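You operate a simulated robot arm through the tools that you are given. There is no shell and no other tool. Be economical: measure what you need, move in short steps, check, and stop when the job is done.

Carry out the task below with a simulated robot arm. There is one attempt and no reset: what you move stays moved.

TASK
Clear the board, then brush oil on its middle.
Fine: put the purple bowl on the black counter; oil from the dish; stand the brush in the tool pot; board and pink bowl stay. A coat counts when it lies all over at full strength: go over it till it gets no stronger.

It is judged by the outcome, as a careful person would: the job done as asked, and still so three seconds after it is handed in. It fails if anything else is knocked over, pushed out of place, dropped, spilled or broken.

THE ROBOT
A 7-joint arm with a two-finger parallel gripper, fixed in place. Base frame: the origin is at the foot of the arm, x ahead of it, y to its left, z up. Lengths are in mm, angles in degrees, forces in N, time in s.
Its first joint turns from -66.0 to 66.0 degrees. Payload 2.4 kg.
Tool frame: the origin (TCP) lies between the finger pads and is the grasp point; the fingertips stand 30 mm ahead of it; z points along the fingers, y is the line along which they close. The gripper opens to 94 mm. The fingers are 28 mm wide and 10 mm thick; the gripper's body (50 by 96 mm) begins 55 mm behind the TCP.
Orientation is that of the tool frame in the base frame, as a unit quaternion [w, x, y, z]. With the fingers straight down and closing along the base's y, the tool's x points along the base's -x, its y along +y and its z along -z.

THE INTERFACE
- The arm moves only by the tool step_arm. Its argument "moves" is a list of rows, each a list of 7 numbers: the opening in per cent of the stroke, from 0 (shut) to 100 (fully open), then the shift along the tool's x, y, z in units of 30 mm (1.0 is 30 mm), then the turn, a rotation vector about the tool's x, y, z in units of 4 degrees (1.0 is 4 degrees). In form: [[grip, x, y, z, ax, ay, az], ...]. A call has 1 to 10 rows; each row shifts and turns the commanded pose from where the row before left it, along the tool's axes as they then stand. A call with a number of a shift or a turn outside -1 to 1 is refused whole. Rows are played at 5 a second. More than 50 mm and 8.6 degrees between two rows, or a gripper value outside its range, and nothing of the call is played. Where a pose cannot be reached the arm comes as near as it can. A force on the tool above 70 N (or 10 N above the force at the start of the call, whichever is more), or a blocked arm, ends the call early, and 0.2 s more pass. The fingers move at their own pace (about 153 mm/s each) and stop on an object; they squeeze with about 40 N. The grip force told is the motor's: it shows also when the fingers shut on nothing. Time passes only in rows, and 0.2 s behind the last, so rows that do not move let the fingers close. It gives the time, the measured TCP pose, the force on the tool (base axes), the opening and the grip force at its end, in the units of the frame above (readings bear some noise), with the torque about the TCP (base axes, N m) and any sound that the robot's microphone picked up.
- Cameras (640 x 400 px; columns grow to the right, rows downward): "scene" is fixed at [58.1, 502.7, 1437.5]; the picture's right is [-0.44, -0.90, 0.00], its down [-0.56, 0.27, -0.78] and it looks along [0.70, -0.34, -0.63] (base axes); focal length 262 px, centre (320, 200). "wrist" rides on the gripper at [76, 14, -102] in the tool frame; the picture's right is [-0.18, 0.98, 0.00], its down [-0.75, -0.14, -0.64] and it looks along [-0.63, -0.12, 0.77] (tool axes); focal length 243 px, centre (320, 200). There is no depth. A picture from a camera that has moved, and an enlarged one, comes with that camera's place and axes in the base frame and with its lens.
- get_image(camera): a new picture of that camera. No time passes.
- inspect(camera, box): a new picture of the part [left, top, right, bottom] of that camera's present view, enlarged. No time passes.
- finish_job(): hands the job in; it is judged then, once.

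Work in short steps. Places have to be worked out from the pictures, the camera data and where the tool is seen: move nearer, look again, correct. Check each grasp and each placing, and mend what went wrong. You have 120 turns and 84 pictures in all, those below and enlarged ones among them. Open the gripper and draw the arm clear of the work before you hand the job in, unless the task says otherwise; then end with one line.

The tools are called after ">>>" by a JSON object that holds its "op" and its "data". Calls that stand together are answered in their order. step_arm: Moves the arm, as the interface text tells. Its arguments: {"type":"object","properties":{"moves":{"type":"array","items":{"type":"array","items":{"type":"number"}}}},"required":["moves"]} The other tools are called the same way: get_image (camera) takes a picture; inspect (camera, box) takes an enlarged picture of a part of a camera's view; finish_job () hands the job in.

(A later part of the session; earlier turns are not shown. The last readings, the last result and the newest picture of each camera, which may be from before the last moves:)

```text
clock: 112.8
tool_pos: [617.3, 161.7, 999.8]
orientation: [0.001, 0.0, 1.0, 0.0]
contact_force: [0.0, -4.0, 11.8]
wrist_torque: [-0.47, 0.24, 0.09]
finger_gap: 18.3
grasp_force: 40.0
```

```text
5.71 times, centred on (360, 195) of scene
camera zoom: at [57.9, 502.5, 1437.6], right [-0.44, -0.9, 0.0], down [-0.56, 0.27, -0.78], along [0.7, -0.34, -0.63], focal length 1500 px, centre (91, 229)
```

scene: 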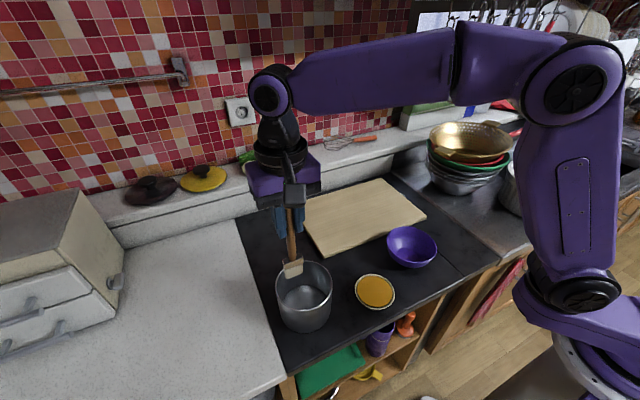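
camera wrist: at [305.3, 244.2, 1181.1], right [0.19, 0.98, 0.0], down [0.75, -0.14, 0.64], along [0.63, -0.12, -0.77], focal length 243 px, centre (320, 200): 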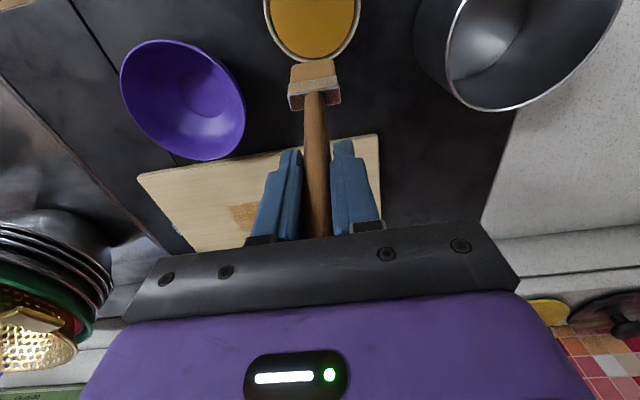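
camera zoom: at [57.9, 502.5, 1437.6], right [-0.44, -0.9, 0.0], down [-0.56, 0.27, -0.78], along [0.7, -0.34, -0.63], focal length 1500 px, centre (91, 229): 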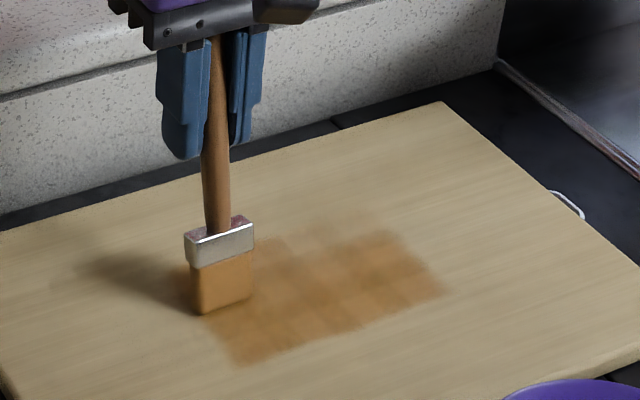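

The far edge is nearer x≈630. Work the far band at x≈624 and 612 now.

>>> {"op": "step_arm", "data": {"moves": [[0, -0.27, 0, 0.02, 0, 0, 0], [0, 0, -0.7, 0, 0, 0, 0], [0, 0, -0.7, 0, 0, 0, 0], [0, 0, -0.7, 0, 0, 0, 0], [0, 0, -0.7, 0, 0, 0, 0], [0, 0, -0.7, 0, 0, 0, 0]]}}

>>> {"op": "step_arm", "data": {"moves": [[0, 0, 0.7, 0, 0, 0, 0], [0, 0, 0.7, 0, 0, 0, 0], [0, 0, 0.7, 0, 0, 0, 0], [0, 0, 0.7, 0, 0, 0, 0], [0, 0.3, 0.7, 0, 0, 0, 0], [0, 0, -0.85, 0, 0, 0, 0], [0, 0, -0.85, 0, 0, 0, 0], [0, 0, -0.9, 0, 0, 0, 0], [0, 0, -0.9, 0, 0, 0, 0]]}}

>>> {"op": "inspect", "data": {"camera": "scene", "box": [320, 160, 400, 230]}}

```text
clock: 114.2
tool_pos: [627.6, 57.7, 997.9]
orientation: [0.0, -0.001, 1.0, 0.0]
contact_force: [0.5, 4.0, 14.7]
wrist_torque: [0.36, 0.37, -0.08]
finger_gap: 18.4
grasp_force: 40.0
```

```text
clock: 116.2
tool_pos: [618.2, 57.6, 998.8]
orientation: [-0.001, 0.001, 1.0, -0.001]
contact_force: [-0.8, 0.5, 4.6]
wrist_torque: [-0.01, 0.16, -0.01]
finger_gap: 18.2
grasp_force: 40.3
```

```text
5.71 times, centred on (360, 195) of scene
camera zoom: at [58.0, 502.7, 1437.5], right [-0.44, -0.9, 0.0], down [-0.56, 0.27, -0.78], along [0.7, -0.34, -0.63], focal length 1500 px, centre (91, 229)
```

zoom: 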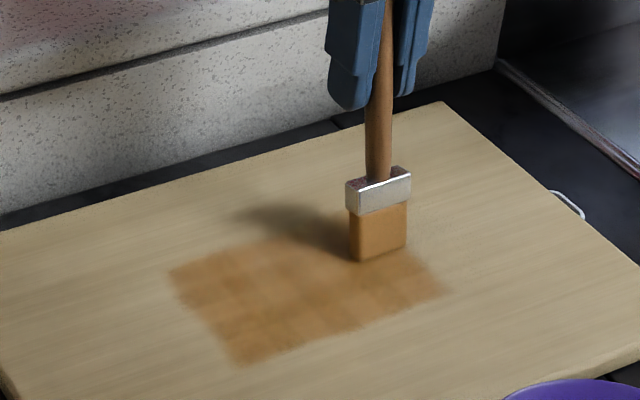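

A clear rectangle now. Re-dip to bring it all to full strength.

>>> {"op": "step_arm", "data": {"moves": [[0, 0, 0, -0.8, 0, 0, 0], [0, 0.5, 0.3, -0.9, 0, 0, 0], [0, 0.9, 0.55, -0.8, 0, 0, 0], [0, 0.98, 0.57, 0, 0, 0, 0], [0, 0.98, 0.57, 0, 0, 0, 0], [0, 0.98, 0.57, 0, 0, 0, 0], [0, 0.98, 0.57, 0, 0, 0, 0], [0, 0.98, 0.57, 0, 0, 0, 0], [0, 0.98, 0.57, 0, 0, 0, 0], [0, 0.98, 0.57, 0, 0, 0, 0]]}}

>>> {"op": "step_arm", "data": {"moves": [[0, 0.98, 0.57, 0, 0, 0, 0], [0, 0.98, 0.57, 0, 0, 0, 0], [0, 0, 0.1, 0, 0, 0, 0], [0, 0, 0, 0.8, 0, 0, 0], [0, 0, 0, 0.8, 0, 0, 0], [0, 0, 0, 0.4, 0, 0, 0], [0, 0, 0, 0.1, 0, 0, 0]]}}

>>> {"op": "step_arm", "data": {"moves": [[0, 0, 0, 0.06, 0, 0, 0]]}}

```text
clock: 118.4
tool_pos: [368.9, 202.9, 1070.8]
orientation: [-0.001, 0.0, 1.0, -0.001]
contact_force: [-0.4, -0.4, 0.5]
wrist_torque: [0.03, -0.05, 0.01]
finger_gap: 18.1
grasp_force: 40.2
```

```text
clock: 120.0
tool_pos: [310.2, 240.3, 1009.7]
orientation: [0.0, -0.001, 1.0, 0.0]
contact_force: [-0.2, 0.3, -0.5]
wrist_torque: [0.02, 0.04, 0.01]
finger_gap: 18.3
grasp_force: 40.7
```

```text
clock: 120.4
tool_pos: [311.2, 240.5, 1008.2]
orientation: [0.0, 0.0, 1.0, 0.0]
contact_force: [0.1, -0.6, -0.2]
wrist_torque: [-0.03, 0.0, -0.02]
finger_gap: 18.1
grasp_force: 40.0
```

>>> {"op": "step_arm", "data": {"moves": [[0, 0, 0, 0.06, 0, 0, 0]]}}

>>> {"op": "step_arm", "data": {"moves": [[0, 0, 0, 0.06, 0, 0, 0]]}}

>>> {"op": "step_arm", "data": {"moves": [[0, 0, 0, 0.03, 0, 0, 0], [0, 0, 0, 0, 0, 0, 0]]}}

```text
clock: 120.8
tool_pos: [311.5, 240.6, 1007.2]
orientation: [0.0, 0.0, 1.0, 0.0]
contact_force: [-0.3, -0.3, 0.2]
wrist_torque: [0.01, -0.01, 0.02]
finger_gap: 18.1
grasp_force: 40.2
```

```text
clock: 121.2
tool_pos: [312.7, 241.2, 1004.1]
orientation: [0.001, 0.0, 1.0, 0.0]
contact_force: [-0.8, -0.6, 4.0]
wrist_torque: [-0.07, 0.13, 0.02]
finger_gap: 17.9
grasp_force: 40.4
```

```text
clock: 121.8
tool_pos: [310.7, 240.9, 1004.6]
orientation: [0.001, 0.0, 1.0, 0.001]
contact_force: [-2.1, -2.9, 27.0]
wrist_torque: [-0.47, 0.77, 0.04]
finger_gap: 18.2
grasp_force: 39.9
```

Loaded. Back to the far +y corner of the patch (624,160).

>>> {"op": "step_arm", "data": {"moves": [[0, 0, 0, -0.5, 0, 0, 0], [0, 0, 0, -0.9, 0, 0, 0], [0, -0.5, -0.1, -0.9, 0, 0, 0], [0, -0.98, -0.26, 0, 0, 0, 0], [0, -0.98, -0.26, 0, 0, 0, 0], [0, -0.98, -0.26, 0, 0, 0, 0], [0, -0.98, -0.26, 0, 0, 0, 0], [0, -0.98, -0.26, 0, 0, 0, 0], [0, -0.98, -0.26, 0, 0, 0, 0], [0, -0.98, -0.26, 0, 0, 0, 0]]}}

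>>> {"op": "step_arm", "data": {"moves": [[0, -0.98, -0.26, 0, 0, 0, 0], [0, -0.98, -0.26, 0, 0, 0, 0], [0, -0.98, -0.26, 0, 0, 0, 0], [0, 0, 0, 0.8, 0, 0, 0], [0, 0, 0, 0.8, 0, 0, 0], [0, 0, 0, 0.6, 0, 0, 0], [0, 0, 0, 0.17, 0, 0, 0]]}}

>>> {"op": "step_arm", "data": {"moves": [[0, 0, 0, 0.05, 0, 0, 0]]}}

```text
clock: 124.0
tool_pos: [532.4, 180.7, 1074.1]
orientation: [0.0, 0.0, 1.0, 0.0]
contact_force: [0.0, -0.2, -0.4]
wrist_torque: [0.01, 0.01, -0.02]
finger_gap: 18.1
grasp_force: 40.0
```

```text
clock: 125.6
tool_pos: [620.5, 161.0, 1002.2]
orientation: [0.0, 0.0, 1.0, 0.0]
contact_force: [-0.1, 0.0, -0.2]
wrist_torque: [0.0, 0.01, -0.01]
finger_gap: 18.2
grasp_force: 40.3
```

```text
clock: 126.0
tool_pos: [620.8, 160.2, 1000.8]
orientation: [0.0, 0.0, 1.0, 0.0]
contact_force: [0.4, 0.4, -0.1]
wrist_torque: [-0.01, 0.0, -0.01]
finger_gap: 18.1
grasp_force: 39.9
```

>>> {"op": "step_arm", "data": {"moves": [[0, -0.1, 0, 0.06, 0, 0, 0]]}}

>>> {"op": "step_arm", "data": {"moves": [[0, 0, 0, 0.04, 0, 0, 0]]}}

```text
clock: 126.4
tool_pos: [624.3, 159.3, 998.4]
orientation: [0.001, 0.0, 1.0, 0.0]
contact_force: [-1.2, 0.4, 0.8]
wrist_torque: [0.03, 0.14, -0.05]
finger_gap: 17.8
grasp_force: 40.4
```

```text
clock: 126.8
tool_pos: [624.7, 159.3, 997.9]
orientation: [0.0, 0.0, 1.0, 0.002]
contact_force: [-3.1, 0.5, 14.5]
wrist_torque: [-0.04, 0.68, -0.01]
finger_gap: 18.2
grasp_force: 40.4
```

Good contact. Full y-stroke raster, each lane there and back, spacing 15 mm.

>>> {"op": "step_arm", "data": {"moves": [[0, 0, -0.85, 0.01, 0, 0, 0], [0, 0, -0.85, 0, 0, 0, 0], [0, 0, -0.85, 0, 0, 0, 0], [0, 0, -0.9, 0, 0, 0, 0], [0, 0.15, 0, 0, 0, 0, 0], [0, 0, 0.85, 0, 0, 0, 0], [0, 0, 0.85, 0, 0, 0, 0], [0, 0, 0.85, 0, 0, 0, 0], [0, 0, 0.9, 0, 0, 0, 0], [0, 0.45, 0, 0, 0, 0, 0]]}}

>>> {"op": "step_arm", "data": {"moves": [[0, 0, -0.85, 0.01, 0, 0, 0], [0, 0, -0.85, 0, 0, 0, 0], [0, 0, -0.85, 0, 0, 0, 0], [0, 0, -0.9, 0, 0, 0, 0], [0, 0.15, 0, 0, 0, 0, 0], [0, 0, 0.85, 0, 0, 0, 0], [0, 0, 0.85, 0, 0, 0, 0], [0, 0, 0.85, 0, 0, 0, 0], [0, 0, 0.9, 0, 0, 0, 0], [0, 0.45, 0, 0, 0, 0, 0]]}}

>>> {"op": "step_arm", "data": {"moves": [[0, 0, -0.85, 0.01, 0, 0, 0], [0, 0, -0.85, 0, 0, 0, 0], [0, 0, -0.85, 0, 0, 0, 0], [0, 0, -0.9, 0, 0, 0, 0], [0, 0.15, 0, 0, 0, 0, 0], [0, 0, 0.85, 0, 0, 0, 0], [0, 0, 0.85, 0, 0, 0, 0], [0, 0, 0.85, 0, 0, 0, 0], [0, 0, 0.9, 0, 0, 0, 0], [0, 0.45, 0, 0, 0, 0, 0]]}}

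>>> {"op": "inspect", "data": {"camera": "scene", "box": [320, 160, 400, 230]}}

```text
clock: 129.0
tool_pos: [606.1, 164.5, 998.1]
orientation: [0.005, -0.001, 1.0, 0.003]
contact_force: [8.5, 0.8, 23.6]
wrist_torque: [-0.2, -0.68, 0.05]
finger_gap: 18.2
grasp_force: 40.0
```

```text
clock: 131.2
tool_pos: [589.0, 162.0, 997.4]
orientation: [0.004, -0.001, 1.0, 0.002]
contact_force: [8.3, 0.5, 21.4]
wrist_torque: [-0.08, -0.64, 0.03]
finger_gap: 18.0
grasp_force: 40.0
```

```text
clock: 133.4
tool_pos: [570.7, 161.5, 997.6]
orientation: [0.005, -0.001, 1.0, 0.003]
contact_force: [8.8, 1.5, 22.6]
wrist_torque: [-0.07, -0.68, 0.07]
finger_gap: 17.9
grasp_force: 40.3
```

```text
5.71 times, centred on (360, 195) of scene
camera zoom: at [57.9, 502.6, 1437.5], right [-0.44, -0.9, 0.0], down [-0.56, 0.27, -0.78], along [0.7, -0.34, -0.63], focal length 1500 px, centre (91, 229)
```

zoom: 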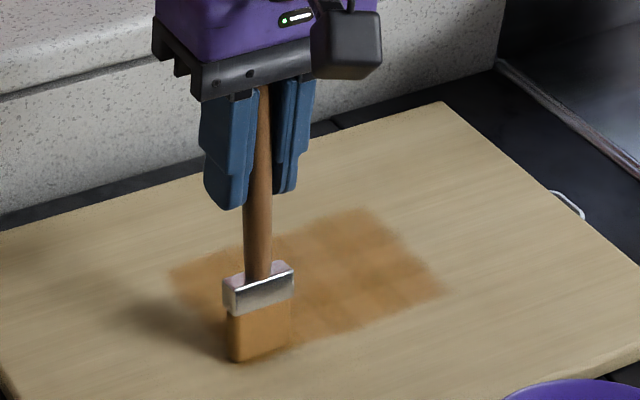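

Nicely even and bounded now. Finish the near lanes and look.

>>> {"op": "step_arm", "data": {"moves": [[0, 0, -0.85, 0, 0, 0, 0], [0, 0, -0.85, 0, 0, 0, 0], [0, 0, -0.85, 0, 0, 0, 0], [0, 0, -0.9, 0, 0, 0, 0], [0, 0.45, 0, 0, 0, 0, 0], [0, 0, 0.85, 0, 0, 0, 0], [0, 0, 0.85, 0, 0, 0, 0], [0, 0, 0.85, 0, 0, 0, 0], [0, 0, 0.9, 0, 0, 0, 0], [0, 0.3, 0, 0, 0, 0, 0]]}}

>>> {"op": "step_arm", "data": {"moves": [[0, 0, -0.85, 0, 0, 0, 0], [0, 0, -0.85, 0, 0, 0, 0], [0, 0, -0.85, 0, 0, 0, 0], [0, 0, -0.9, 0, 0, 0, 0]]}}

>>> {"op": "inspect", "data": {"camera": "scene", "box": [320, 160, 400, 230]}}

```text
clock: 135.6
tool_pos: [548.3, 160.5, 998.1]
orientation: [0.004, 0.0, 1.0, 0.002]
contact_force: [8.5, -0.9, 21.0]
wrist_torque: [-0.21, -0.66, 0.04]
finger_gap: 17.9
grasp_force: 39.9
```

```text
clock: 136.6
tool_pos: [546.3, 55.4, 996.5]
orientation: [0.0, -0.001, 1.0, 0.0]
contact_force: [-0.3, 7.3, 23.1]
wrist_torque: [0.68, 0.39, -0.14]
finger_gap: 18.1
grasp_force: 39.8
```

```text
5.71 times, centred on (360, 195) of scene
camera zoom: at [57.7, 502.8, 1437.5], right [-0.44, -0.9, 0.0], down [-0.56, 0.27, -0.78], along [0.7, -0.34, -0.63], focal length 1500 px, centre (91, 229)
```

zoom: 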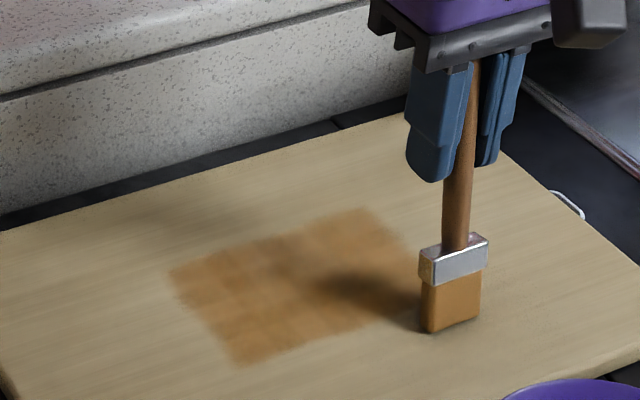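

Repeat the raster back to the far side, slightly wider (y 50–168), to saturate.

>>> {"op": "step_arm", "data": {"moves": [[0, -0.1, -0.2, 0, 0, 0, 0], [0, 0, 0.95, 0, 0, 0, 0], [0, 0, 0.95, 0, 0, 0, 0], [0, 0, 0.95, 0, 0, 0, 0], [0, 0, 0.95, 0, 0, 0, 0], [0, -0.5, 0, 0, 0, 0, 0], [0, 0, -0.95, 0, 0, 0, 0], [0, 0, -0.95, 0, 0, 0, 0], [0, 0, -0.95, 0, 0, 0, 0], [0, 0, -0.95, 0, 0, 0, 0]]}}

>>> {"op": "step_arm", "data": {"moves": [[0, -0.5, 0, 0.01, 0, 0, 0], [0, 0, 0.95, 0, 0, 0, 0], [0, 0, 0.95, 0, 0, 0, 0], [0, 0, 0.95, 0, 0, 0, 0], [0, 0, 0.95, 0, 0, 0, 0], [0, -0.5, 0, 0, 0, 0, 0], [0, 0, -0.95, 0, 0, 0, 0], [0, 0, -0.95, 0, 0, 0, 0], [0, 0, -0.95, 0, 0, 0, 0], [0, 0, -0.95, 0, 0, 0, 0]]}}

>>> {"op": "step_arm", "data": {"moves": [[0, -0.5, 0, 0.01, 0, 0, 0], [0, 0, 0.95, 0, 0, 0, 0], [0, 0, 0.95, 0, 0, 0, 0], [0, 0, 0.95, 0, 0, 0, 0], [0, 0, 0.95, 0, 0, 0, 0], [0, -0.5, 0, 0, 0, 0, 0], [0, 0, -0.95, 0, 0, 0, 0], [0, 0, -0.95, 0, 0, 0, 0], [0, 0, -0.95, 0, 0, 0, 0], [0, 0, -0.95, 0, 0, 0, 0]]}}

>>> {"op": "inspect", "data": {"camera": "scene", "box": [320, 160, 400, 230]}}

```text
clock: 138.8
tool_pos: [564.6, 51.4, 997.4]
orientation: [0.0, 0.0, 1.0, 0.0]
contact_force: [0.5, 0.4, 3.9]
wrist_torque: [0.03, 0.03, -0.01]
finger_gap: 17.7
grasp_force: 39.8
```

```text
clock: 141.0
tool_pos: [593.3, 51.4, 996.6]
orientation: [0.002, -0.001, 1.0, 0.001]
contact_force: [0.5, 7.5, 23.6]
wrist_torque: [0.73, 0.42, -0.14]
finger_gap: 17.7
grasp_force: 40.4
```

```text
clock: 143.2
tool_pos: [624.9, 52.8, 997.4]
orientation: [0.0, 0.0, 1.0, 0.0]
contact_force: [-0.1, -1.4, 0.2]
wrist_torque: [0.0, 0.0, 0.02]
finger_gap: 18.2
grasp_force: 40.1
```

```text
5.71 times, centred on (360, 195) of scene
camera zoom: at [58.1, 502.7, 1437.5], right [-0.44, -0.9, 0.0], down [-0.56, 0.27, -0.78], along [0.7, -0.34, -0.63], focal length 1500 px, centre (91, 229)
```

zoom: 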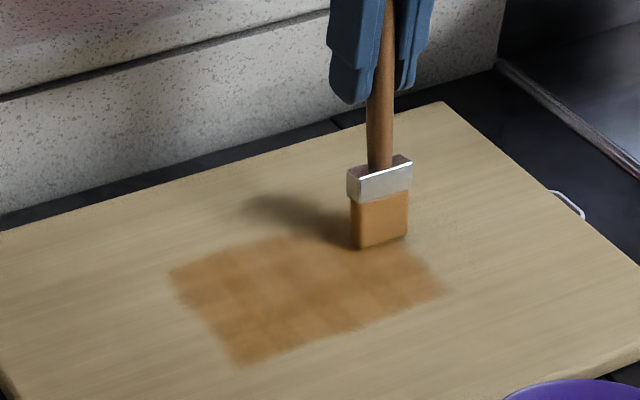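

One more dip and full raster to verify that it gets no stronger.

>>> {"op": "step_arm", "data": {"moves": [[0, 0, 0, -0.8, 0, 0, 0], [0, 0.5, 0.3, -0.9, 0, 0, 0], [0, 0.9, 0.55, -0.8, 0, 0, 0], [0, 0.98, 0.57, 0, 0, 0, 0], [0, 0.98, 0.57, 0, 0, 0, 0], [0, 0.98, 0.57, 0, 0, 0, 0], [0, 0.98, 0.57, 0, 0, 0, 0], [0, 0.98, 0.57, 0, 0, 0, 0], [0, 0.98, 0.57, 0, 0, 0, 0], [0, 0.98, 0.6, 0, 0, 0, 0]]}}

>>> {"op": "step_arm", "data": {"moves": [[0, 0.98, 0.6, 0, 0, 0, 0], [0, 0.98, 0.6, 0, 0, 0, 0], [0, 0.2, 0.18, 0, 0, 0, 0], [0, 0, 0, 0.8, 0, 0, 0], [0, 0, 0, 0.8, 0, 0, 0], [0, 0, 0, 0.5, 0, 0, 0], [0, 0, 0, 0.05, 0, 0, 0]]}}

>>> {"op": "step_arm", "data": {"moves": [[0, 0, 0, 0.06, 0, 0, 0]]}}

```text
clock: 145.4
tool_pos: [376.8, 195.1, 1070.9]
orientation: [0.0, 0.001, 1.0, 0.0]
contact_force: [0.8, 0.0, -1.1]
wrist_torque: [0.01, 0.0, 0.0]
finger_gap: 18.4
grasp_force: 39.8
```

```text
clock: 147.0
tool_pos: [311.6, 236.7, 1006.0]
orientation: [0.0, -0.001, 1.0, 0.0]
contact_force: [0.5, 0.1, -0.7]
wrist_torque: [-0.01, -0.02, 0.0]
finger_gap: 18.2
grasp_force: 39.8
```

```text
clock: 147.4
tool_pos: [311.1, 236.8, 1004.1]
orientation: [0.0, 0.001, 1.0, 0.0]
contact_force: [-0.1, 0.0, -0.2]
wrist_torque: [0.01, 0.0, 0.02]
finger_gap: 18.2
grasp_force: 39.8
```

>>> {"op": "step_arm", "data": {"moves": [[0, 0, 0, 0.06, 0, 0, 0]]}}

>>> {"op": "step_arm", "data": {"moves": [[0, 0, 0, 0.03, 0, 0, 0], [0, 0, 0, 0, 0, 0, 0]]}}

```text
clock: 147.8
tool_pos: [312.8, 237.0, 1001.6]
orientation: [0.0, 0.0, 1.0, 0.0]
contact_force: [0.2, 0.0, -0.8]
wrist_torque: [0.01, -0.02, -0.01]
finger_gap: 17.9
grasp_force: 40.0
```

```text
clock: 148.4
tool_pos: [312.4, 237.6, 1000.8]
orientation: [-0.001, 0.001, 1.0, 0.0]
contact_force: [-0.8, 0.4, 0.6]
wrist_torque: [0.01, 0.01, 0.03]
finger_gap: 18.1
grasp_force: 40.5
```

>>> {"op": "step_arm", "data": {"moves": [[0, 0, 0, 0.05, 0, 0, 0], [0, 0, 0, 0, 0, 0, 0]]}}

>>> {"op": "inspect", "data": {"camera": "scene", "box": [310, 200, 450, 330]}}

```text
clock: 149.0
tool_pos: [312.0, 238.3, 1000.7]
orientation: [0.002, 0.001, 1.0, 0.001]
contact_force: [-2.7, -2.0, 36.8]
wrist_torque: [-0.27, 0.99, 0.02]
finger_gap: 18.1
grasp_force: 39.8
```

```text
3.08 times, centred on (380, 265) of scene
camera zoom: at [57.7, 502.3, 1437.6], right [-0.44, -0.9, 0.0], down [-0.56, 0.27, -0.78], along [0.7, -0.34, -0.63], focal length 808 px, centre (135, 0)
```

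zoom: 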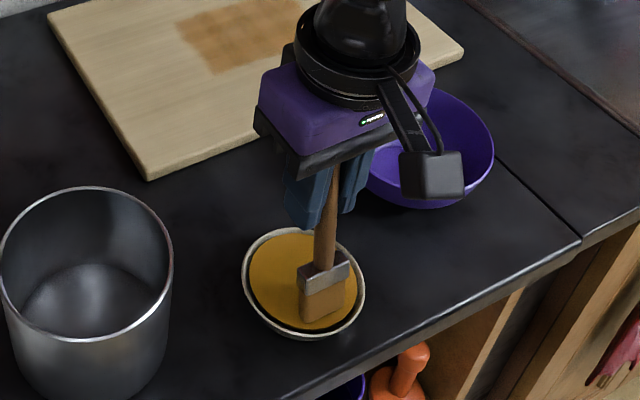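

Dish undisturbed, brush loaded. Return to (624,160) and raster again.

>>> {"op": "step_arm", "data": {"moves": [[0, 0, 0, -0.5, 0, 0, 0], [0, 0, 0, -0.9, 0, 0, 0], [0, -0.5, -0.1, -0.9, 0, 0, 0], [0, -0.98, -0.24, 0, 0, 0, 0], [0, -0.98, -0.24, 0, 0, 0, 0], [0, -0.98, -0.24, 0, 0, 0, 0], [0, -0.98, -0.24, 0, 0, 0, 0], [0, -0.98, -0.24, 0, 0, 0, 0], [0, -0.98, -0.24, 0, 0, 0, 0], [0, -0.98, -0.24, 0, 0, 0, 0]]}}

>>> {"op": "step_arm", "data": {"moves": [[0, -0.98, -0.24, 0, 0, 0, 0], [0, -0.98, -0.24, 0, 0, 0, 0], [0, -0.98, -0.24, 0, 0, 0, 0], [0, -0.1, 0, 0.8, 0, 0, 0], [0, 0, 0, 0.8, 0, 0, 0], [0, 0, 0, 0.6, 0, 0, 0], [0, 0, 0, 0.17, 0, 0, 0]]}}

>>> {"op": "step_arm", "data": {"moves": [[0, 0, 0, 0.05, 0, 0, 0]]}}

>>> {"op": "step_arm", "data": {"moves": [[0, 0, 0, 0.05, 0, 0, 0]]}}

```text
clock: 151.2
tool_pos: [534.2, 184.2, 1067.7]
orientation: [0.0, 0.0, 1.0, 0.0]
contact_force: [-0.1, -0.4, -0.7]
wrist_torque: [0.01, 0.0, -0.01]
finger_gap: 18.1
grasp_force: 40.4
```

```text
clock: 152.8
tool_pos: [624.3, 162.7, 997.3]
orientation: [0.0, 0.0, 1.0, 0.0]
contact_force: [-0.5, -0.7, -0.6]
wrist_torque: [0.01, -0.01, 0.0]
finger_gap: 18.0
grasp_force: 39.6
```

```text
clock: 153.2
tool_pos: [624.5, 162.2, 995.9]
orientation: [0.0, 0.0, 1.0, 0.0]
contact_force: [-0.1, -0.4, 0.1]
wrist_torque: [0.02, 0.0, 0.0]
finger_gap: 17.9
grasp_force: 40.2
```

```text
clock: 153.6
tool_pos: [625.3, 162.8, 996.1]
orientation: [0.001, -0.001, 1.0, -0.001]
contact_force: [-0.7, -0.7, 6.7]
wrist_torque: [-0.05, 0.26, 0.07]
finger_gap: 18.1
grasp_force: 40.2
```

Contact 7 N; add ~1 mm and raster there and back per lane.

>>> {"op": "step_arm", "data": {"moves": [[0, 0, -0.9, 0.04, 0, 0, 0], [0, 0, -0.9, 0, 0, 0, 0], [0, 0, -0.9, 0, 0, 0, 0], [0, 0, -0.95, 0, 0, 0, 0], [0, 0.15, 0, 0, 0, 0, 0], [0, 0, 0.9, 0, 0, 0, 0], [0, 0, 0.9, 0, 0, 0, 0], [0, 0, 0.9, 0, 0, 0, 0], [0, 0, 0.95, 0, 0, 0, 0], [0, 0.4, 0, 0, 0, 0, 0]]}}

>>> {"op": "step_arm", "data": {"moves": [[0, 0, -0.9, 0.01, 0, 0, 0], [0, 0, -0.9, 0, 0, 0, 0], [0, 0, -0.9, 0, 0, 0, 0], [0, 0, -0.95, 0, 0, 0, 0], [0, 0.15, 0, 0, 0, 0, 0], [0, 0, 0.9, 0, 0, 0, 0], [0, 0, 0.9, 0, 0, 0, 0], [0, 0, 0.9, 0, 0, 0, 0], [0, 0, 0.95, 0, 0, 0, 0], [0, 0.4, 0, 0, 0, 0, 0]]}}

>>> {"op": "step_arm", "data": {"moves": [[0, 0, -0.9, 0.01, 0, 0, 0], [0, 0, -0.9, 0, 0, 0, 0], [0, 0, -0.9, 0, 0, 0, 0], [0, 0, -0.95, 0, 0, 0, 0], [0, 0.15, 0, 0, 0, 0, 0], [0, 0, 0.9, 0, 0, 0, 0], [0, 0, 0.9, 0, 0, 0, 0], [0, 0, 0.9, 0, 0, 0, 0], [0, 0, 0.95, 0, 0, 0, 0], [0, 0.4, 0, 0, 0, 0, 0]]}}

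>>> {"op": "step_arm", "data": {"moves": [[0, 0, -0.9, 0.01, 0, 0, 0], [0, 0, -0.9, 0, 0, 0, 0], [0, 0, -0.9, 0, 0, 0, 0], [0, 0, -0.95, 0, 0, 0, 0], [0, 0.3, 0, 0, 0, 0, 0], [0, 0, 0.9, 0, 0, 0, 0], [0, 0, 0.9, 0, 0, 0, 0], [0, 0, 0.9, 0, 0, 0, 0], [0, 0, 0.95, 0, 0, 0, 0], [0, 0.4, 0, 0, 0, 0, 0]]}}

>>> {"op": "inspect", "data": {"camera": "scene", "box": [320, 160, 400, 230]}}

```text
clock: 155.8
tool_pos: [609.6, 164.0, 995.8]
orientation: [0.004, 0.0, 1.0, 0.002]
contact_force: [8.3, 0.0, 21.4]
wrist_torque: [0.01, -0.54, 0.02]
finger_gap: 18.0
grasp_force: 40.4
```

```text
clock: 158.0
tool_pos: [592.1, 165.3, 994.4]
orientation: [0.003, -0.001, 1.0, 0.002]
contact_force: [6.2, 1.3, 16.5]
wrist_torque: [0.15, -0.43, -0.03]
finger_gap: 17.8
grasp_force: 40.0
```

```text
clock: 160.2
tool_pos: [575.1, 164.4, 993.7]
orientation: [0.002, -0.001, 1.0, 0.001]
contact_force: [5.6, 1.1, 16.6]
wrist_torque: [0.14, -0.48, 0.0]
finger_gap: 18.1
grasp_force: 40.1
```

```text
clock: 162.4
tool_pos: [555.5, 166.0, 994.7]
orientation: [0.004, -0.001, 1.0, 0.003]
contact_force: [9.2, -1.8, 23.5]
wrist_torque: [-0.13, -0.62, 0.01]
finger_gap: 18.1
grasp_force: 39.3
```

```text
5.71 times, centred on (360, 195) of scene
camera zoom: at [57.9, 502.6, 1437.6], right [-0.44, -0.9, 0.0], down [-0.56, 0.27, -0.78], along [0.7, -0.34, -0.63], focal length 1500 px, centre (91, 229)
```

zoom: 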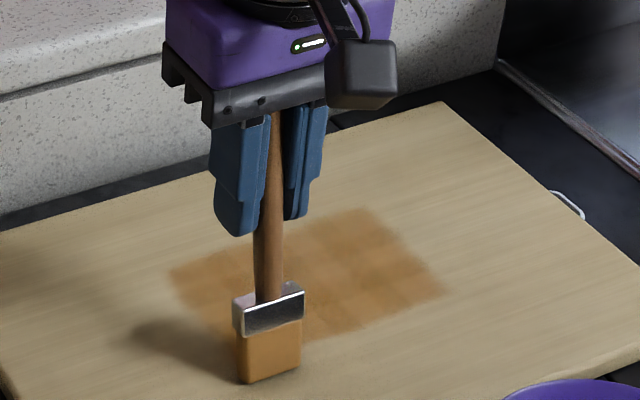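

Practically unchanged from the earlier coat. Finish the near edge lane, then lift off toward the pot and inspect the whole patch.

>>> {"op": "step_arm", "data": {"moves": [[0, 0.1, -0.9, 0, 0, 0, 0], [0, 0, -0.9, 0, 0, 0, 0], [0, 0, -0.9, 0, 0, 0, 0], [0, 0, -0.95, 0, 0, 0, 0], [0, -0.2, 0, 0, 0, 0, 0], [0, 0, 0.9, 0, 0, 0, 0], [0, 0, 0.9, 0, 0, 0, 0], [0, 0, 0.9, 0, 0, 0, 0], [0, 0, 0.95, 0, 0, 0, 0]]}}

>>> {"op": "step_arm", "data": {"moves": [[0, 0, 0, -0.8, 0, 0, 0], [0, 0, 0.3, -0.9, 0, 0, 0], [0, 0.4, 0.8, -0.9, 0, 0, 0], [0, 0.6, 0.9, -0.9, 0, 0, 0], [0, 0.8, 0.95, -0.9, 0, 0, 0], [0, 0.9, 0.95, 0, 0, 0, 0], [0, 0.9, 0.95, 0, 0, 0, 0], [0, 0.9, 0.95, 0, 0, 0, 0]]}}

>>> {"op": "inspect", "data": {"camera": "scene", "box": [320, 160, 400, 230]}}

>>> {"op": "get_image", "data": {"camera": "wrist"}}

```text
clock: 164.4
tool_pos: [556.5, 161.5, 993.9]
orientation: [0.0, 0.0, 1.0, 0.001]
contact_force: [0.5, -7.5, 21.1]
wrist_torque: [-0.62, 0.4, 0.14]
finger_gap: 18.1
grasp_force: 39.6
```

```text
clock: 166.2
tool_pos: [422.3, 337.0, 1127.2]
orientation: [0.0, -0.001, 1.0, 0.0]
contact_force: [-0.2, 0.9, -0.5]
wrist_torque: [0.02, 0.01, -0.05]
finger_gap: 18.1
grasp_force: 40.7
```

```text
5.71 times, centred on (360, 195) of scene
camera zoom: at [58.2, 502.7, 1437.5], right [-0.44, -0.9, 0.0], down [-0.56, 0.27, -0.78], along [0.7, -0.34, -0.63], focal length 1500 px, centre (91, 229)
```

zoom: 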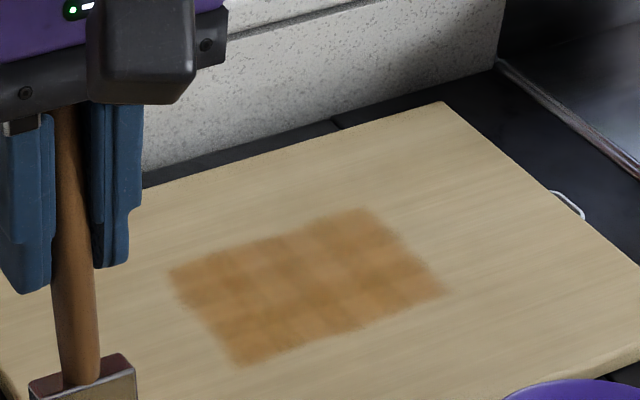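

```text
17 pictures are left
camera wrist: at [345.7, 351.7, 1229.0], right [0.18, 0.98, 0.0], down [0.75, -0.14, 0.64], along [0.63, -0.12, -0.77], focal length 243 px, centre (320, 200)
```

wrist: 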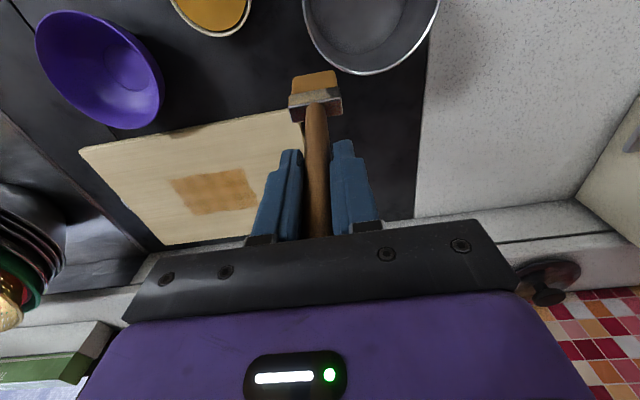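

>>> {"op": "inspect", "data": {"camera": "scene", "box": [328, 192, 388, 228]}}

>>> {"op": "inspect", "data": {"camera": "wrist", "box": [155, 155, 275, 225]}}

```text
10.67 times, centred on (358, 210) of scene
camera zoom: at [58.2, 502.7, 1437.5], right [-0.44, -0.9, 0.0], down [-0.56, 0.27, -0.78], along [0.7, -0.34, -0.63], focal length 2799 px, centre (-85, 93)
```

zoom: 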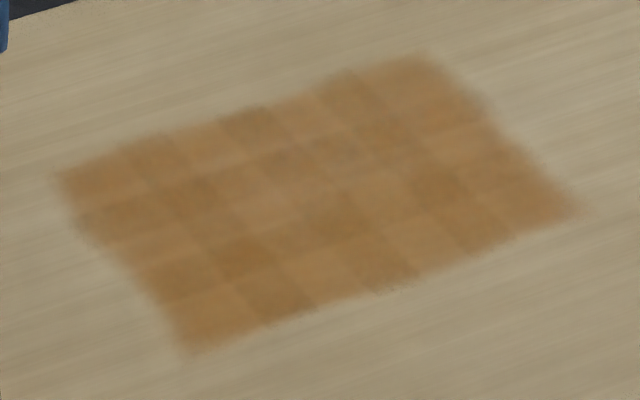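

```text
5.33 times, centred on (215, 190) of wrist
camera zoom: at [345.7, 351.7, 1229.0], right [0.18, 0.98, 0.0], down [0.75, -0.14, 0.64], along [0.63, -0.12, -0.77], focal length 1294 px, centre (880, 253)
```

zoom: 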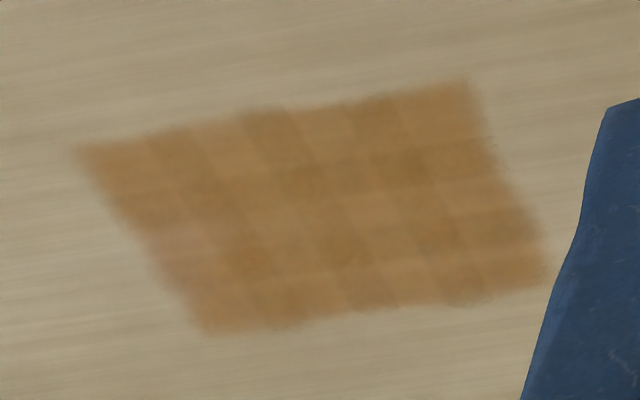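

Cells are all covered with slight shade variation; the −y edge looks palest. I'll do one more pass, emphasising y≈48, and then compare this same view.

>>> {"op": "step_arm", "data": {"moves": [[0, -0.42, -0.95, 0, 0, 0, 0], [0, -0.42, -0.95, 0, 0, 0, 0], [0, -0.42, -0.95, 0, 0, 0, 0], [0, -0.42, -0.95, 0, 0, 0, 0], [0, -0.42, -0.95, 0, 0, 0, 0], [0, -0.42, -0.95, 0, 0, 0, 0], [0, -0.42, -0.95, 0, 0, 0, 0], [0, -0.42, -0.95, 0, 0, 0, 0], [0, -0.42, -0.95, 0, 0, 0, 0], [0, -0.42, -0.95, 0, 0, 0, 0]]}}

>>> {"op": "step_arm", "data": {"moves": [[0, 0, 0, 0.95, 0, 0, 0], [0, 0, 0, 0.95, 0, 0, 0], [0, 0, 0, 0.95, 0, 0, 0], [0, 0, 0, 0.95, 0, 0, 0], [0, 0, 0, 0.5, 0, 0, 0], [0, 0, 0, 0.06, 0, 0, 0]]}}

>>> {"op": "step_arm", "data": {"moves": [[0, 0, 0, 0.04, 0, 0, 0]]}}

```text
clock: 168.4
tool_pos: [549.6, 49.6, 1125.4]
orientation: [0.0, 0.0, 1.0, -0.001]
contact_force: [0.0, -0.1, -0.2]
wrist_torque: [-0.01, 0.01, -0.01]
finger_gap: 18.0
grasp_force: 40.0
```

```text
clock: 169.8
tool_pos: [547.3, 52.1, 993.5]
orientation: [0.0, 0.0, 1.0, 0.0]
contact_force: [-0.6, -0.3, 4.0]
wrist_torque: [0.04, 0.19, 0.01]
finger_gap: 18.2
grasp_force: 39.9
```

```text
clock: 170.2
tool_pos: [547.5, 52.6, 993.8]
orientation: [0.001, 0.0, 1.0, 0.001]
contact_force: [-3.2, 0.4, 15.5]
wrist_torque: [0.02, 0.65, 0.04]
finger_gap: 18.0
grasp_force: 40.3
```

Contact 15 N. x-strokes there and back, stepping in y from 50 to 168.

>>> {"op": "step_arm", "data": {"moves": [[0, -0.9, 0, 0.01, 0, 0, 0], [0, -0.9, 0, 0, 0, 0, 0], [0, -0.9, 0, 0, 0, 0, 0], [0, 0.9, 0, 0, 0, 0, 0], [0, 0.9, 0, 0, 0, 0, 0], [0, 0.9, 0, 0, 0, 0, 0], [0, 0, 0.7, 0.01, 0, 0, 0], [0, -0.9, 0, 0, 0, 0, 0], [0, -0.9, 0, 0, 0, 0, 0], [0, -0.9, 0, 0, 0, 0, 0]]}}

>>> {"op": "step_arm", "data": {"moves": [[0, 0.9, 0, 0.01, 0, 0, 0], [0, 0.9, 0, 0, 0, 0, 0], [0, 0.9, 0, 0, 0, 0, 0], [0, 0, 0.7, 0.01, 0, 0, 0], [0, -0.9, 0, 0, 0, 0, 0], [0, -0.9, 0, 0, 0, 0, 0], [0, -0.9, 0, 0, 0, 0, 0], [0, 0.9, 0, 0, 0, 0, 0], [0, 0.9, 0, 0, 0, 0, 0], [0, 0.9, 0, 0, 0, 0, 0]]}}

>>> {"op": "step_arm", "data": {"moves": [[0, 0, 0.8, 0.01, 0, 0, 0], [0, -0.9, 0, 0, 0, 0, 0], [0, -0.9, 0, 0, 0, 0, 0], [0, -0.9, 0, 0, 0, 0, 0], [0, 0.9, 0, 0, 0, 0, 0], [0, 0.9, 0, 0, 0, 0, 0], [0, 0.9, 0, 0, 0, 0, 0]]}}

>>> {"op": "step_arm", "data": {"moves": [[0, 0, 0.8, 0.02, 0, 0, 0], [0, -0.9, 0, 0, 0, 0, 0], [0, -0.9, 0, 0, 0, 0, 0], [0, -0.9, 0, 0, 0, 0, 0], [0, 0, 0.8, 0.01, 0, 0, 0], [0, 0.9, 0, 0, 0, 0, 0], [0, 0.9, 0, 0, 0, 0, 0], [0, 0.9, 0, 0, 0, 0, 0], [0, -0.9, 0, 0, 0, 0, 0], [0, -0.9, 0, 0, 0, 0, 0]]}}

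```text
clock: 172.4
tool_pos: [630.1, 71.4, 993.0]
orientation: [0.0, 0.0, 1.0, 0.0]
contact_force: [-1.3, 0.7, 2.2]
wrist_torque: [0.09, 0.16, 0.0]
finger_gap: 18.2
grasp_force: 40.0
```

```text
clock: 174.6
tool_pos: [548.2, 95.1, 992.6]
orientation: [0.003, 0.001, 1.0, 0.001]
contact_force: [6.8, 0.2, 16.6]
wrist_torque: [-0.04, -0.55, 0.02]
finger_gap: 18.0
grasp_force: 39.9
```

```text
clock: 176.2
tool_pos: [549.6, 117.9, 993.2]
orientation: [0.002, 0.0, 1.0, 0.002]
contact_force: [5.7, -0.2, 14.0]
wrist_torque: [-0.15, -0.28, 0.04]
finger_gap: 18.3
grasp_force: 40.7
```

```text
clock: 178.4
tool_pos: [601.4, 164.9, 991.8]
orientation: [0.0, 0.0, 1.0, 0.0]
contact_force: [-10.6, 1.9, 27.0]
wrist_torque: [-0.01, 1.91, -0.07]
finger_gap: 18.6
grasp_force: 40.3
```

>>> {"op": "step_arm", "data": {"moves": [[0, -0.9, 0, 0, 0, 0, 0], [0, 0, 0.1, 0, 0, 0, 0], [0, 0.9, 0, 0, 0, 0, 0], [0, 0.9, 0, 0, 0, 0, 0]]}}

>>> {"op": "step_arm", "data": {"moves": [[0, 0, 0, -0.8, 0, 0, 0], [0, 0, 0.3, -0.9, 0, 0, 0], [0, 0.6, 0.8, -0.9, 0, 0, 0], [0, 0.8, 0.9, -0.9, 0, 0, 0], [0, 0.9, 0.95, -0.9, 0, 0, 0], [0, 0.9, 0.95, 0, 0, 0, 0], [0, 0.9, 0.95, 0, 0, 0, 0], [0, 0.9, 0.85, 0, 0, 0, 0]]}}

>>> {"op": "inspect", "data": {"camera": "scene", "box": [328, 192, 388, 228]}}

>>> {"op": "inspect", "data": {"camera": "wrist", "box": [155, 155, 275, 225]}}

```text
clock: 179.4
tool_pos: [576.4, 167.3, 990.5]
orientation: [0.003, 0.0, 1.0, 0.001]
contact_force: [4.4, 0.1, 13.3]
wrist_torque: [-0.11, -0.24, -0.01]
finger_gap: 18.9
grasp_force: 40.1
```

```text
clock: 181.2
tool_pos: [424.7, 340.0, 1123.4]
orientation: [0.001, 0.0, 1.0, 0.0]
contact_force: [1.1, 0.5, -1.0]
wrist_torque: [-0.02, -0.01, 0.02]
finger_gap: 18.6
grasp_force: 39.8
```

```text
10.67 times, centred on (358, 210) of scene
camera zoom: at [58.2, 502.7, 1437.5], right [-0.44, -0.9, 0.0], down [-0.56, 0.27, -0.78], along [0.7, -0.34, -0.63], focal length 2799 px, centre (-85, 93)
```

zoom: 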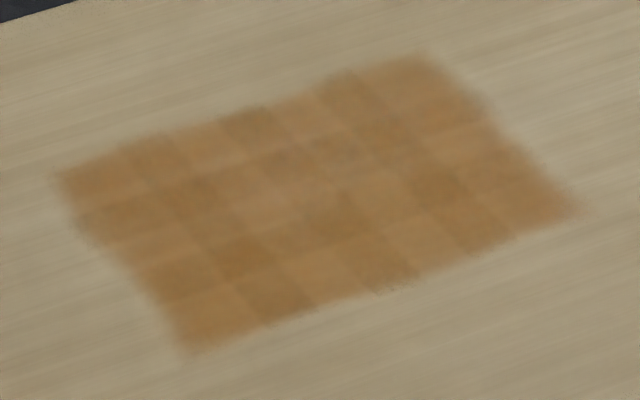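

```text
5.33 times, centred on (215, 190) of wrist
camera zoom: at [348.2, 353.6, 1224.7], right [0.18, 0.98, 0.0], down [0.75, -0.14, 0.64], along [0.63, -0.12, -0.77], focal length 1294 px, centre (880, 253)
```

zoom: 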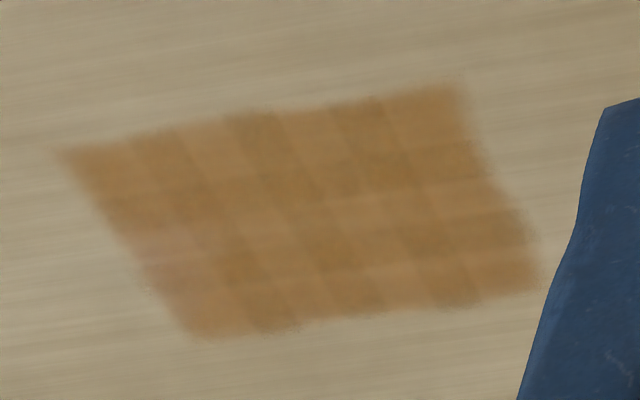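

The coat is identical in both views before and after: saturated. Now carry the brush over the pot where it stood.

>>> {"op": "step_arm", "data": {"moves": [[0, 0.77, 0.81, -0.3, 0, 0, 0], [0, 0.77, 0.81, 0, 0, 0, 0], [0, 0.77, 0.81, 0, 0, 0, 0]]}}

>>> {"op": "get_image", "data": {"camera": "wrist"}}

>>> {"op": "inspect", "data": {"camera": "scene", "box": [240, 190, 400, 340]}}

```text
clock: 182.0
tool_pos: [356.7, 412.9, 1131.7]
orientation: [0.0, 0.0, 1.0, 0.0]
contact_force: [-0.2, -0.1, -1.1]
wrist_torque: [-0.02, -0.03, 0.04]
finger_gap: 18.8
grasp_force: 40.2
```

```text
12 pictures are left
camera wrist: at [279.7, 427.7, 1234.0], right [0.18, 0.98, 0.0], down [0.75, -0.14, 0.64], along [0.63, -0.12, -0.77], focal length 243 px, centre (320, 200)
```

wrist: 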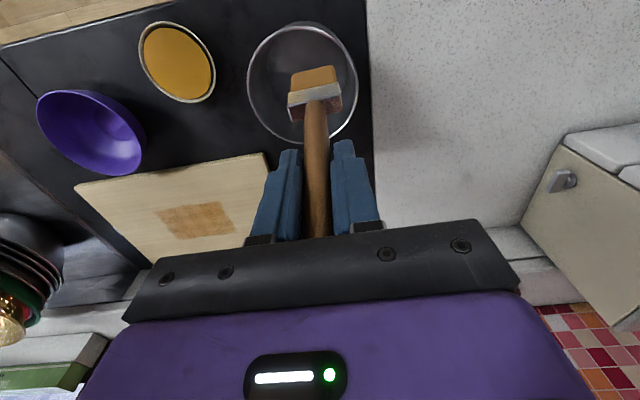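

```text
2.67 times, centred on (320, 265) of scene
camera zoom: at [58.2, 502.7, 1437.5], right [-0.44, -0.9, 0.0], down [-0.56, 0.27, -0.78], along [0.7, -0.34, -0.63], focal length 700 px, centre (320, 27)
```

zoom: 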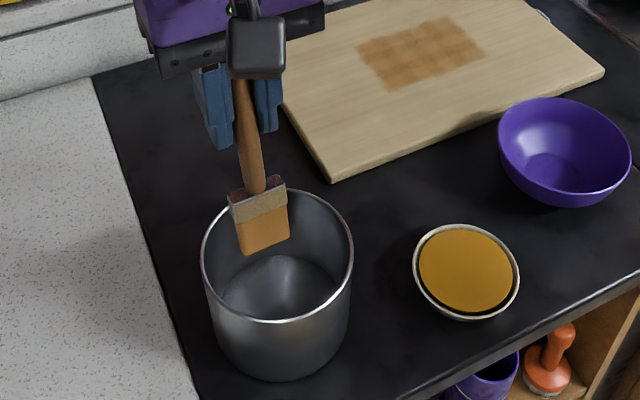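

The brush has pitched ~9° in the grip (head toward −x). Rotate the tool −8° about its y to stand it upright, and check.

>>> {"op": "step_arm", "data": {"moves": [[0, 0, 0, 0, 0, -1, 0], [0, 0, 0, 0, 0, -1, 0]]}}

>>> {"op": "inspect", "data": {"camera": "scene", "box": [260, 200, 340, 340]}}

>>> {"op": "get_image", "data": {"camera": "wrist"}}

```text
clock: 182.6
tool_pos: [355.9, 413.0, 1132.1]
orientation: [0.07, 0.001, 0.998, 0.0]
contact_force: [0.4, -0.4, -1.0]
wrist_torque: [-0.02, -0.01, -0.01]
finger_gap: 18.8
grasp_force: 39.4
```

```text
2.86 times, centred on (300, 270) of scene
camera zoom: at [58.1, 502.7, 1437.5], right [-0.44, -0.9, 0.0], down [-0.56, 0.27, -0.78], along [0.7, -0.34, -0.63], focal length 750 px, centre (377, 0)
```

zoom: 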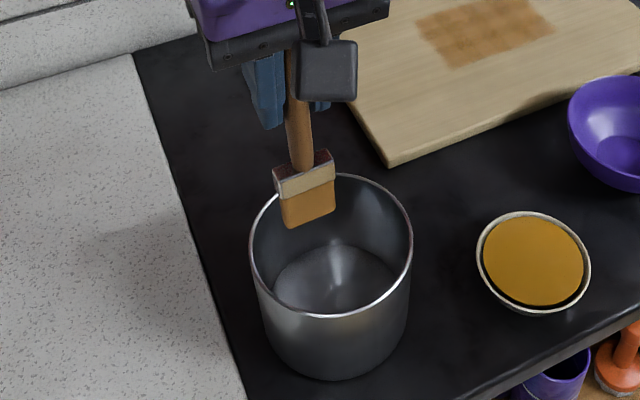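

```text
9 pictures are left
camera wrist: at [266.2, 427.8, 1222.4], right [0.18, 0.98, 0.03], down [0.66, -0.14, 0.74], along [0.73, -0.12, -0.67], focal length 243 px, centre (320, 200)
```

wrist: 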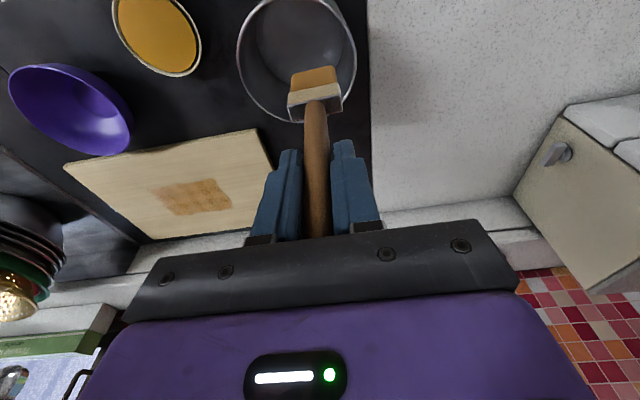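

Brush now close to upright. Shift slightly towards the pot centre (350,406) and lower to ~12 mm above the floor.

>>> {"op": "step_arm", "data": {"moves": [[0, 0.2, -0.23, -0.03, 0, 0, 0], [0, 0.102, 0, 0.726, 0, 0, 0], [0, 0.102, 0, 0.726, 0, 0, 0], [0, 0.102, 0, 0.726, 0, 0, 0], [0, 0.102, 0, 0.726, 0, 0, 0], [0, 0.102, 0, 0.726, 0, 0, 0], [0, 0.07, 0, 0.5, 0, 0, 0]]}}

>>> {"op": "inspect", "data": {"camera": "scene", "box": [260, 200, 340, 340]}}

```text
clock: 184.2
tool_pos: [350.2, 404.8, 1005.5]
orientation: [0.07, 0.0, 0.998, 0.0]
contact_force: [0.3, 0.0, 0.1]
wrist_torque: [-0.03, 0.02, 0.02]
finger_gap: 18.4
grasp_force: 40.1
```

```text
2.86 times, centred on (300, 270) of scene
camera zoom: at [58.1, 502.7, 1437.5], right [-0.44, -0.9, 0.0], down [-0.56, 0.27, -0.78], along [0.7, -0.34, -0.63], focal length 750 px, centre (377, 0)
```

zoom: 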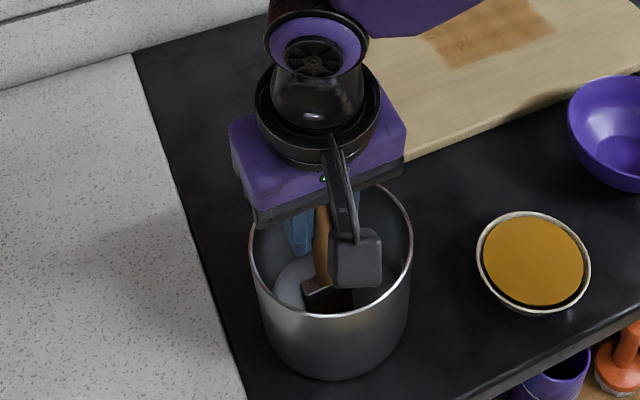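

>>> {"op": "step_arm", "data": {"moves": [[0, 0.028, 0, 0.198, 0, 0, 0], [0, 0.02, 0, 0.14, 0, 0, 0]]}}

>>> {"op": "step_arm", "data": {"moves": [[0, 0.012, 0, 0.09, 0, 0, 0]]}}

>>> {"op": "step_arm", "data": {"moves": [[0, 0.009, 0, 0.066, 0, 0, 0]]}}

```text
clock: 184.8
tool_pos: [349.0, 405.1, 997.2]
orientation: [0.071, 0.0, 0.997, 0.0]
contact_force: [0.6, 0.7, 0.1]
wrist_torque: [-0.01, -0.01, 0.0]
finger_gap: 18.5
grasp_force: 39.9
```

```text
clock: 185.2
tool_pos: [348.0, 406.1, 994.2]
orientation: [0.07, -0.001, 0.998, -0.001]
contact_force: [0.1, -0.4, -0.9]
wrist_torque: [0.0, 0.0, -0.01]
finger_gap: 18.3
grasp_force: 40.0
```

```text
clock: 185.6
tool_pos: [348.4, 405.3, 990.0]
orientation: [0.07, 0.0, 0.998, 0.0]
contact_force: [-0.7, -0.2, -0.4]
wrist_torque: [-0.06, -0.01, 0.0]
finger_gap: 18.5
grasp_force: 40.5
```

>>> {"op": "step_arm", "data": {"moves": [[0, 0.009, 0, 0.066, 0, 0, 0]]}}

>>> {"op": "step_arm", "data": {"moves": [[0, 0.007, 0, 0.05, 0, 0, 0]]}}

```text
clock: 186.0
tool_pos: [349.1, 406.2, 989.9]
orientation: [0.069, 0.0, 0.998, 0.0]
contact_force: [-0.8, -0.1, -0.3]
wrist_torque: [-0.01, 0.0, 0.01]
finger_gap: 18.1
grasp_force: 39.5
```

```text
clock: 186.4
tool_pos: [349.6, 406.7, 987.5]
orientation: [0.069, 0.0, 0.998, 0.0]
contact_force: [-0.1, -0.7, -0.5]
wrist_torque: [0.0, 0.02, 0.01]
finger_gap: 18.2
grasp_force: 39.9
```

>>> {"op": "step_arm", "data": {"moves": [[0, 0.007, 0, 0.05, 0, 0, 0]]}}

>>> {"op": "step_arm", "data": {"moves": [[0, 0.007, 0, 0.05, 0, 0, 0]]}}

```text
clock: 186.8
tool_pos: [350.6, 406.3, 986.3]
orientation: [0.07, -0.001, 0.998, 0.0]
contact_force: [1.3, -1.0, -0.4]
wrist_torque: [0.01, -0.01, -0.01]
finger_gap: 18.4
grasp_force: 40.2
```

```text
clock: 187.2
tool_pos: [349.5, 405.8, 985.9]
orientation: [0.071, 0.0, 0.997, 0.001]
contact_force: [-2.4, -1.9, 20.0]
wrist_torque: [-0.35, 0.47, 0.04]
finger_gap: 18.3
grasp_force: 40.4
```

Floor contact at TCP 986 (20 N). Check how it stands before release.

>>> {"op": "inspect", "data": {"camera": "wrist", "box": [220, 0, 420, 240]}}

```text
1.67 times, centred on (320, 120) of wrist
camera zoom: at [258.9, 421.3, 1075.9], right [0.18, 0.98, 0.03], down [0.66, -0.14, 0.74], along [0.73, -0.12, -0.67], focal length 404 px, centre (320, 333)
```

zoom: 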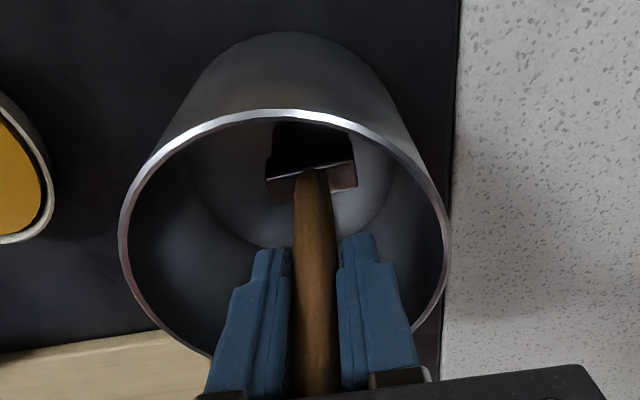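

Still leaning a few degrees (head toward −x). Raise 3 mm, rotate another −6°, then set down again.

>>> {"op": "step_arm", "data": {"moves": [[0, -0.014, 0, -0.1, 0, 0, 0], [0, 0, 0, -0.05, 0, -0.75, 0], [0, 0, 0, 0, 0, -0.75, 0]]}}

>>> {"op": "step_arm", "data": {"moves": [[0, 0.02, 0, 0.08, 0, 0, 0]]}}

>>> {"op": "step_arm", "data": {"moves": [[0, 0.012, 0, 0.05, 0, 0, 0]]}}

```text
clock: 188.0
tool_pos: [348.7, 405.6, 988.8]
orientation: [0.122, 0.0, 0.992, 0.0]
contact_force: [-0.6, 1.0, -0.3]
wrist_torque: [0.02, -0.02, 0.03]
finger_gap: 18.1
grasp_force: 40.1
```

```text
clock: 188.4
tool_pos: [349.5, 404.4, 985.9]
orientation: [0.121, 0.0, 0.993, 0.0]
contact_force: [-0.6, -0.8, 2.0]
wrist_torque: [0.0, 0.1, 0.0]
finger_gap: 18.4
grasp_force: 39.8
```

```text
clock: 188.8
tool_pos: [348.3, 405.3, 986.2]
orientation: [0.122, 0.0, 0.993, 0.001]
contact_force: [-3.8, -3.1, 18.4]
wrist_torque: [-0.33, 0.58, 0.05]
finger_gap: 18.0
grasp_force: 40.1
```

In contact. Open gently and look.

>>> {"op": "step_arm", "data": {"moves": [[22, 0, 0, 0, 0, 0, 0], [27, 0, 0, 0, 0, 0, 0], [35, 0, 0, 0, 0, 0, 0], [45, 0, 0, 0, 0, 0, 0], [45, 0, 0, 0, 0, 0, 0]]}}

>>> {"op": "inspect", "data": {"camera": "wrist", "box": [220, 0, 420, 240]}}

```text
clock: 190.0
tool_pos: [348.6, 404.2, 983.9]
orientation: [0.122, 0.0, 0.993, -0.001]
contact_force: [-1.0, 0.4, 16.7]
wrist_torque: [-0.01, 0.08, -0.01]
finger_gap: 42.5
grasp_force: 0.0
```

```text
1.67 times, centred on (320, 120) of wrist
camera zoom: at [250.2, 420.1, 1065.7], right [0.18, 0.98, 0.05], down [0.58, -0.14, 0.81], along [0.8, -0.12, -0.59], focal length 404 px, centre (320, 333)
```

zoom: 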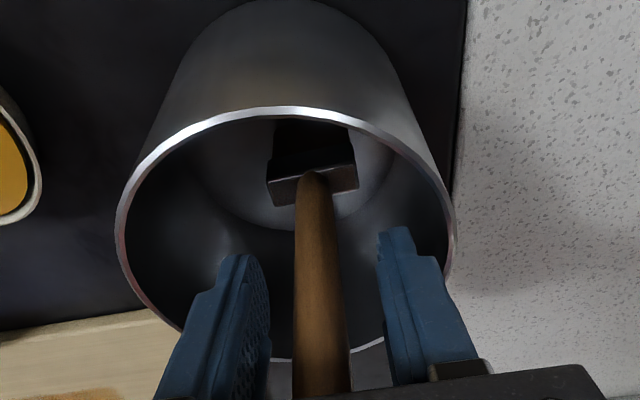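

Released; residual 17 N is the handle top against the palm. Rise straight up (base z), slowly first.

>>> {"op": "step_arm", "data": {"moves": [[45, -0.012, 0, -0.05, 0, 0, 0], [45, -0.024, 0, -0.1, 0, 0, 0], [45, -0.048, 0, -0.2, 0, 0, 0]]}}

>>> {"op": "inspect", "data": {"camera": "scene", "box": [260, 200, 340, 340]}}

```text
clock: 190.8
tool_pos: [349.5, 406.2, 995.8]
orientation: [0.122, 0.0, 0.993, -0.002]
contact_force: [-1.1, -0.2, 0.0]
wrist_torque: [0.04, 0.03, 0.01]
finger_gap: 42.3
grasp_force: 0.1
```

```text
2.86 times, centred on (300, 270) of scene
camera zoom: at [58.1, 502.7, 1437.5], right [-0.44, -0.9, 0.0], down [-0.56, 0.27, -0.78], along [0.7, -0.34, -0.63], focal length 750 px, centre (377, 0)
```

zoom: 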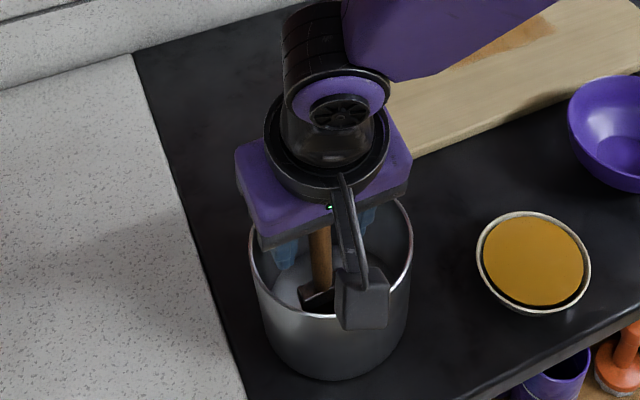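

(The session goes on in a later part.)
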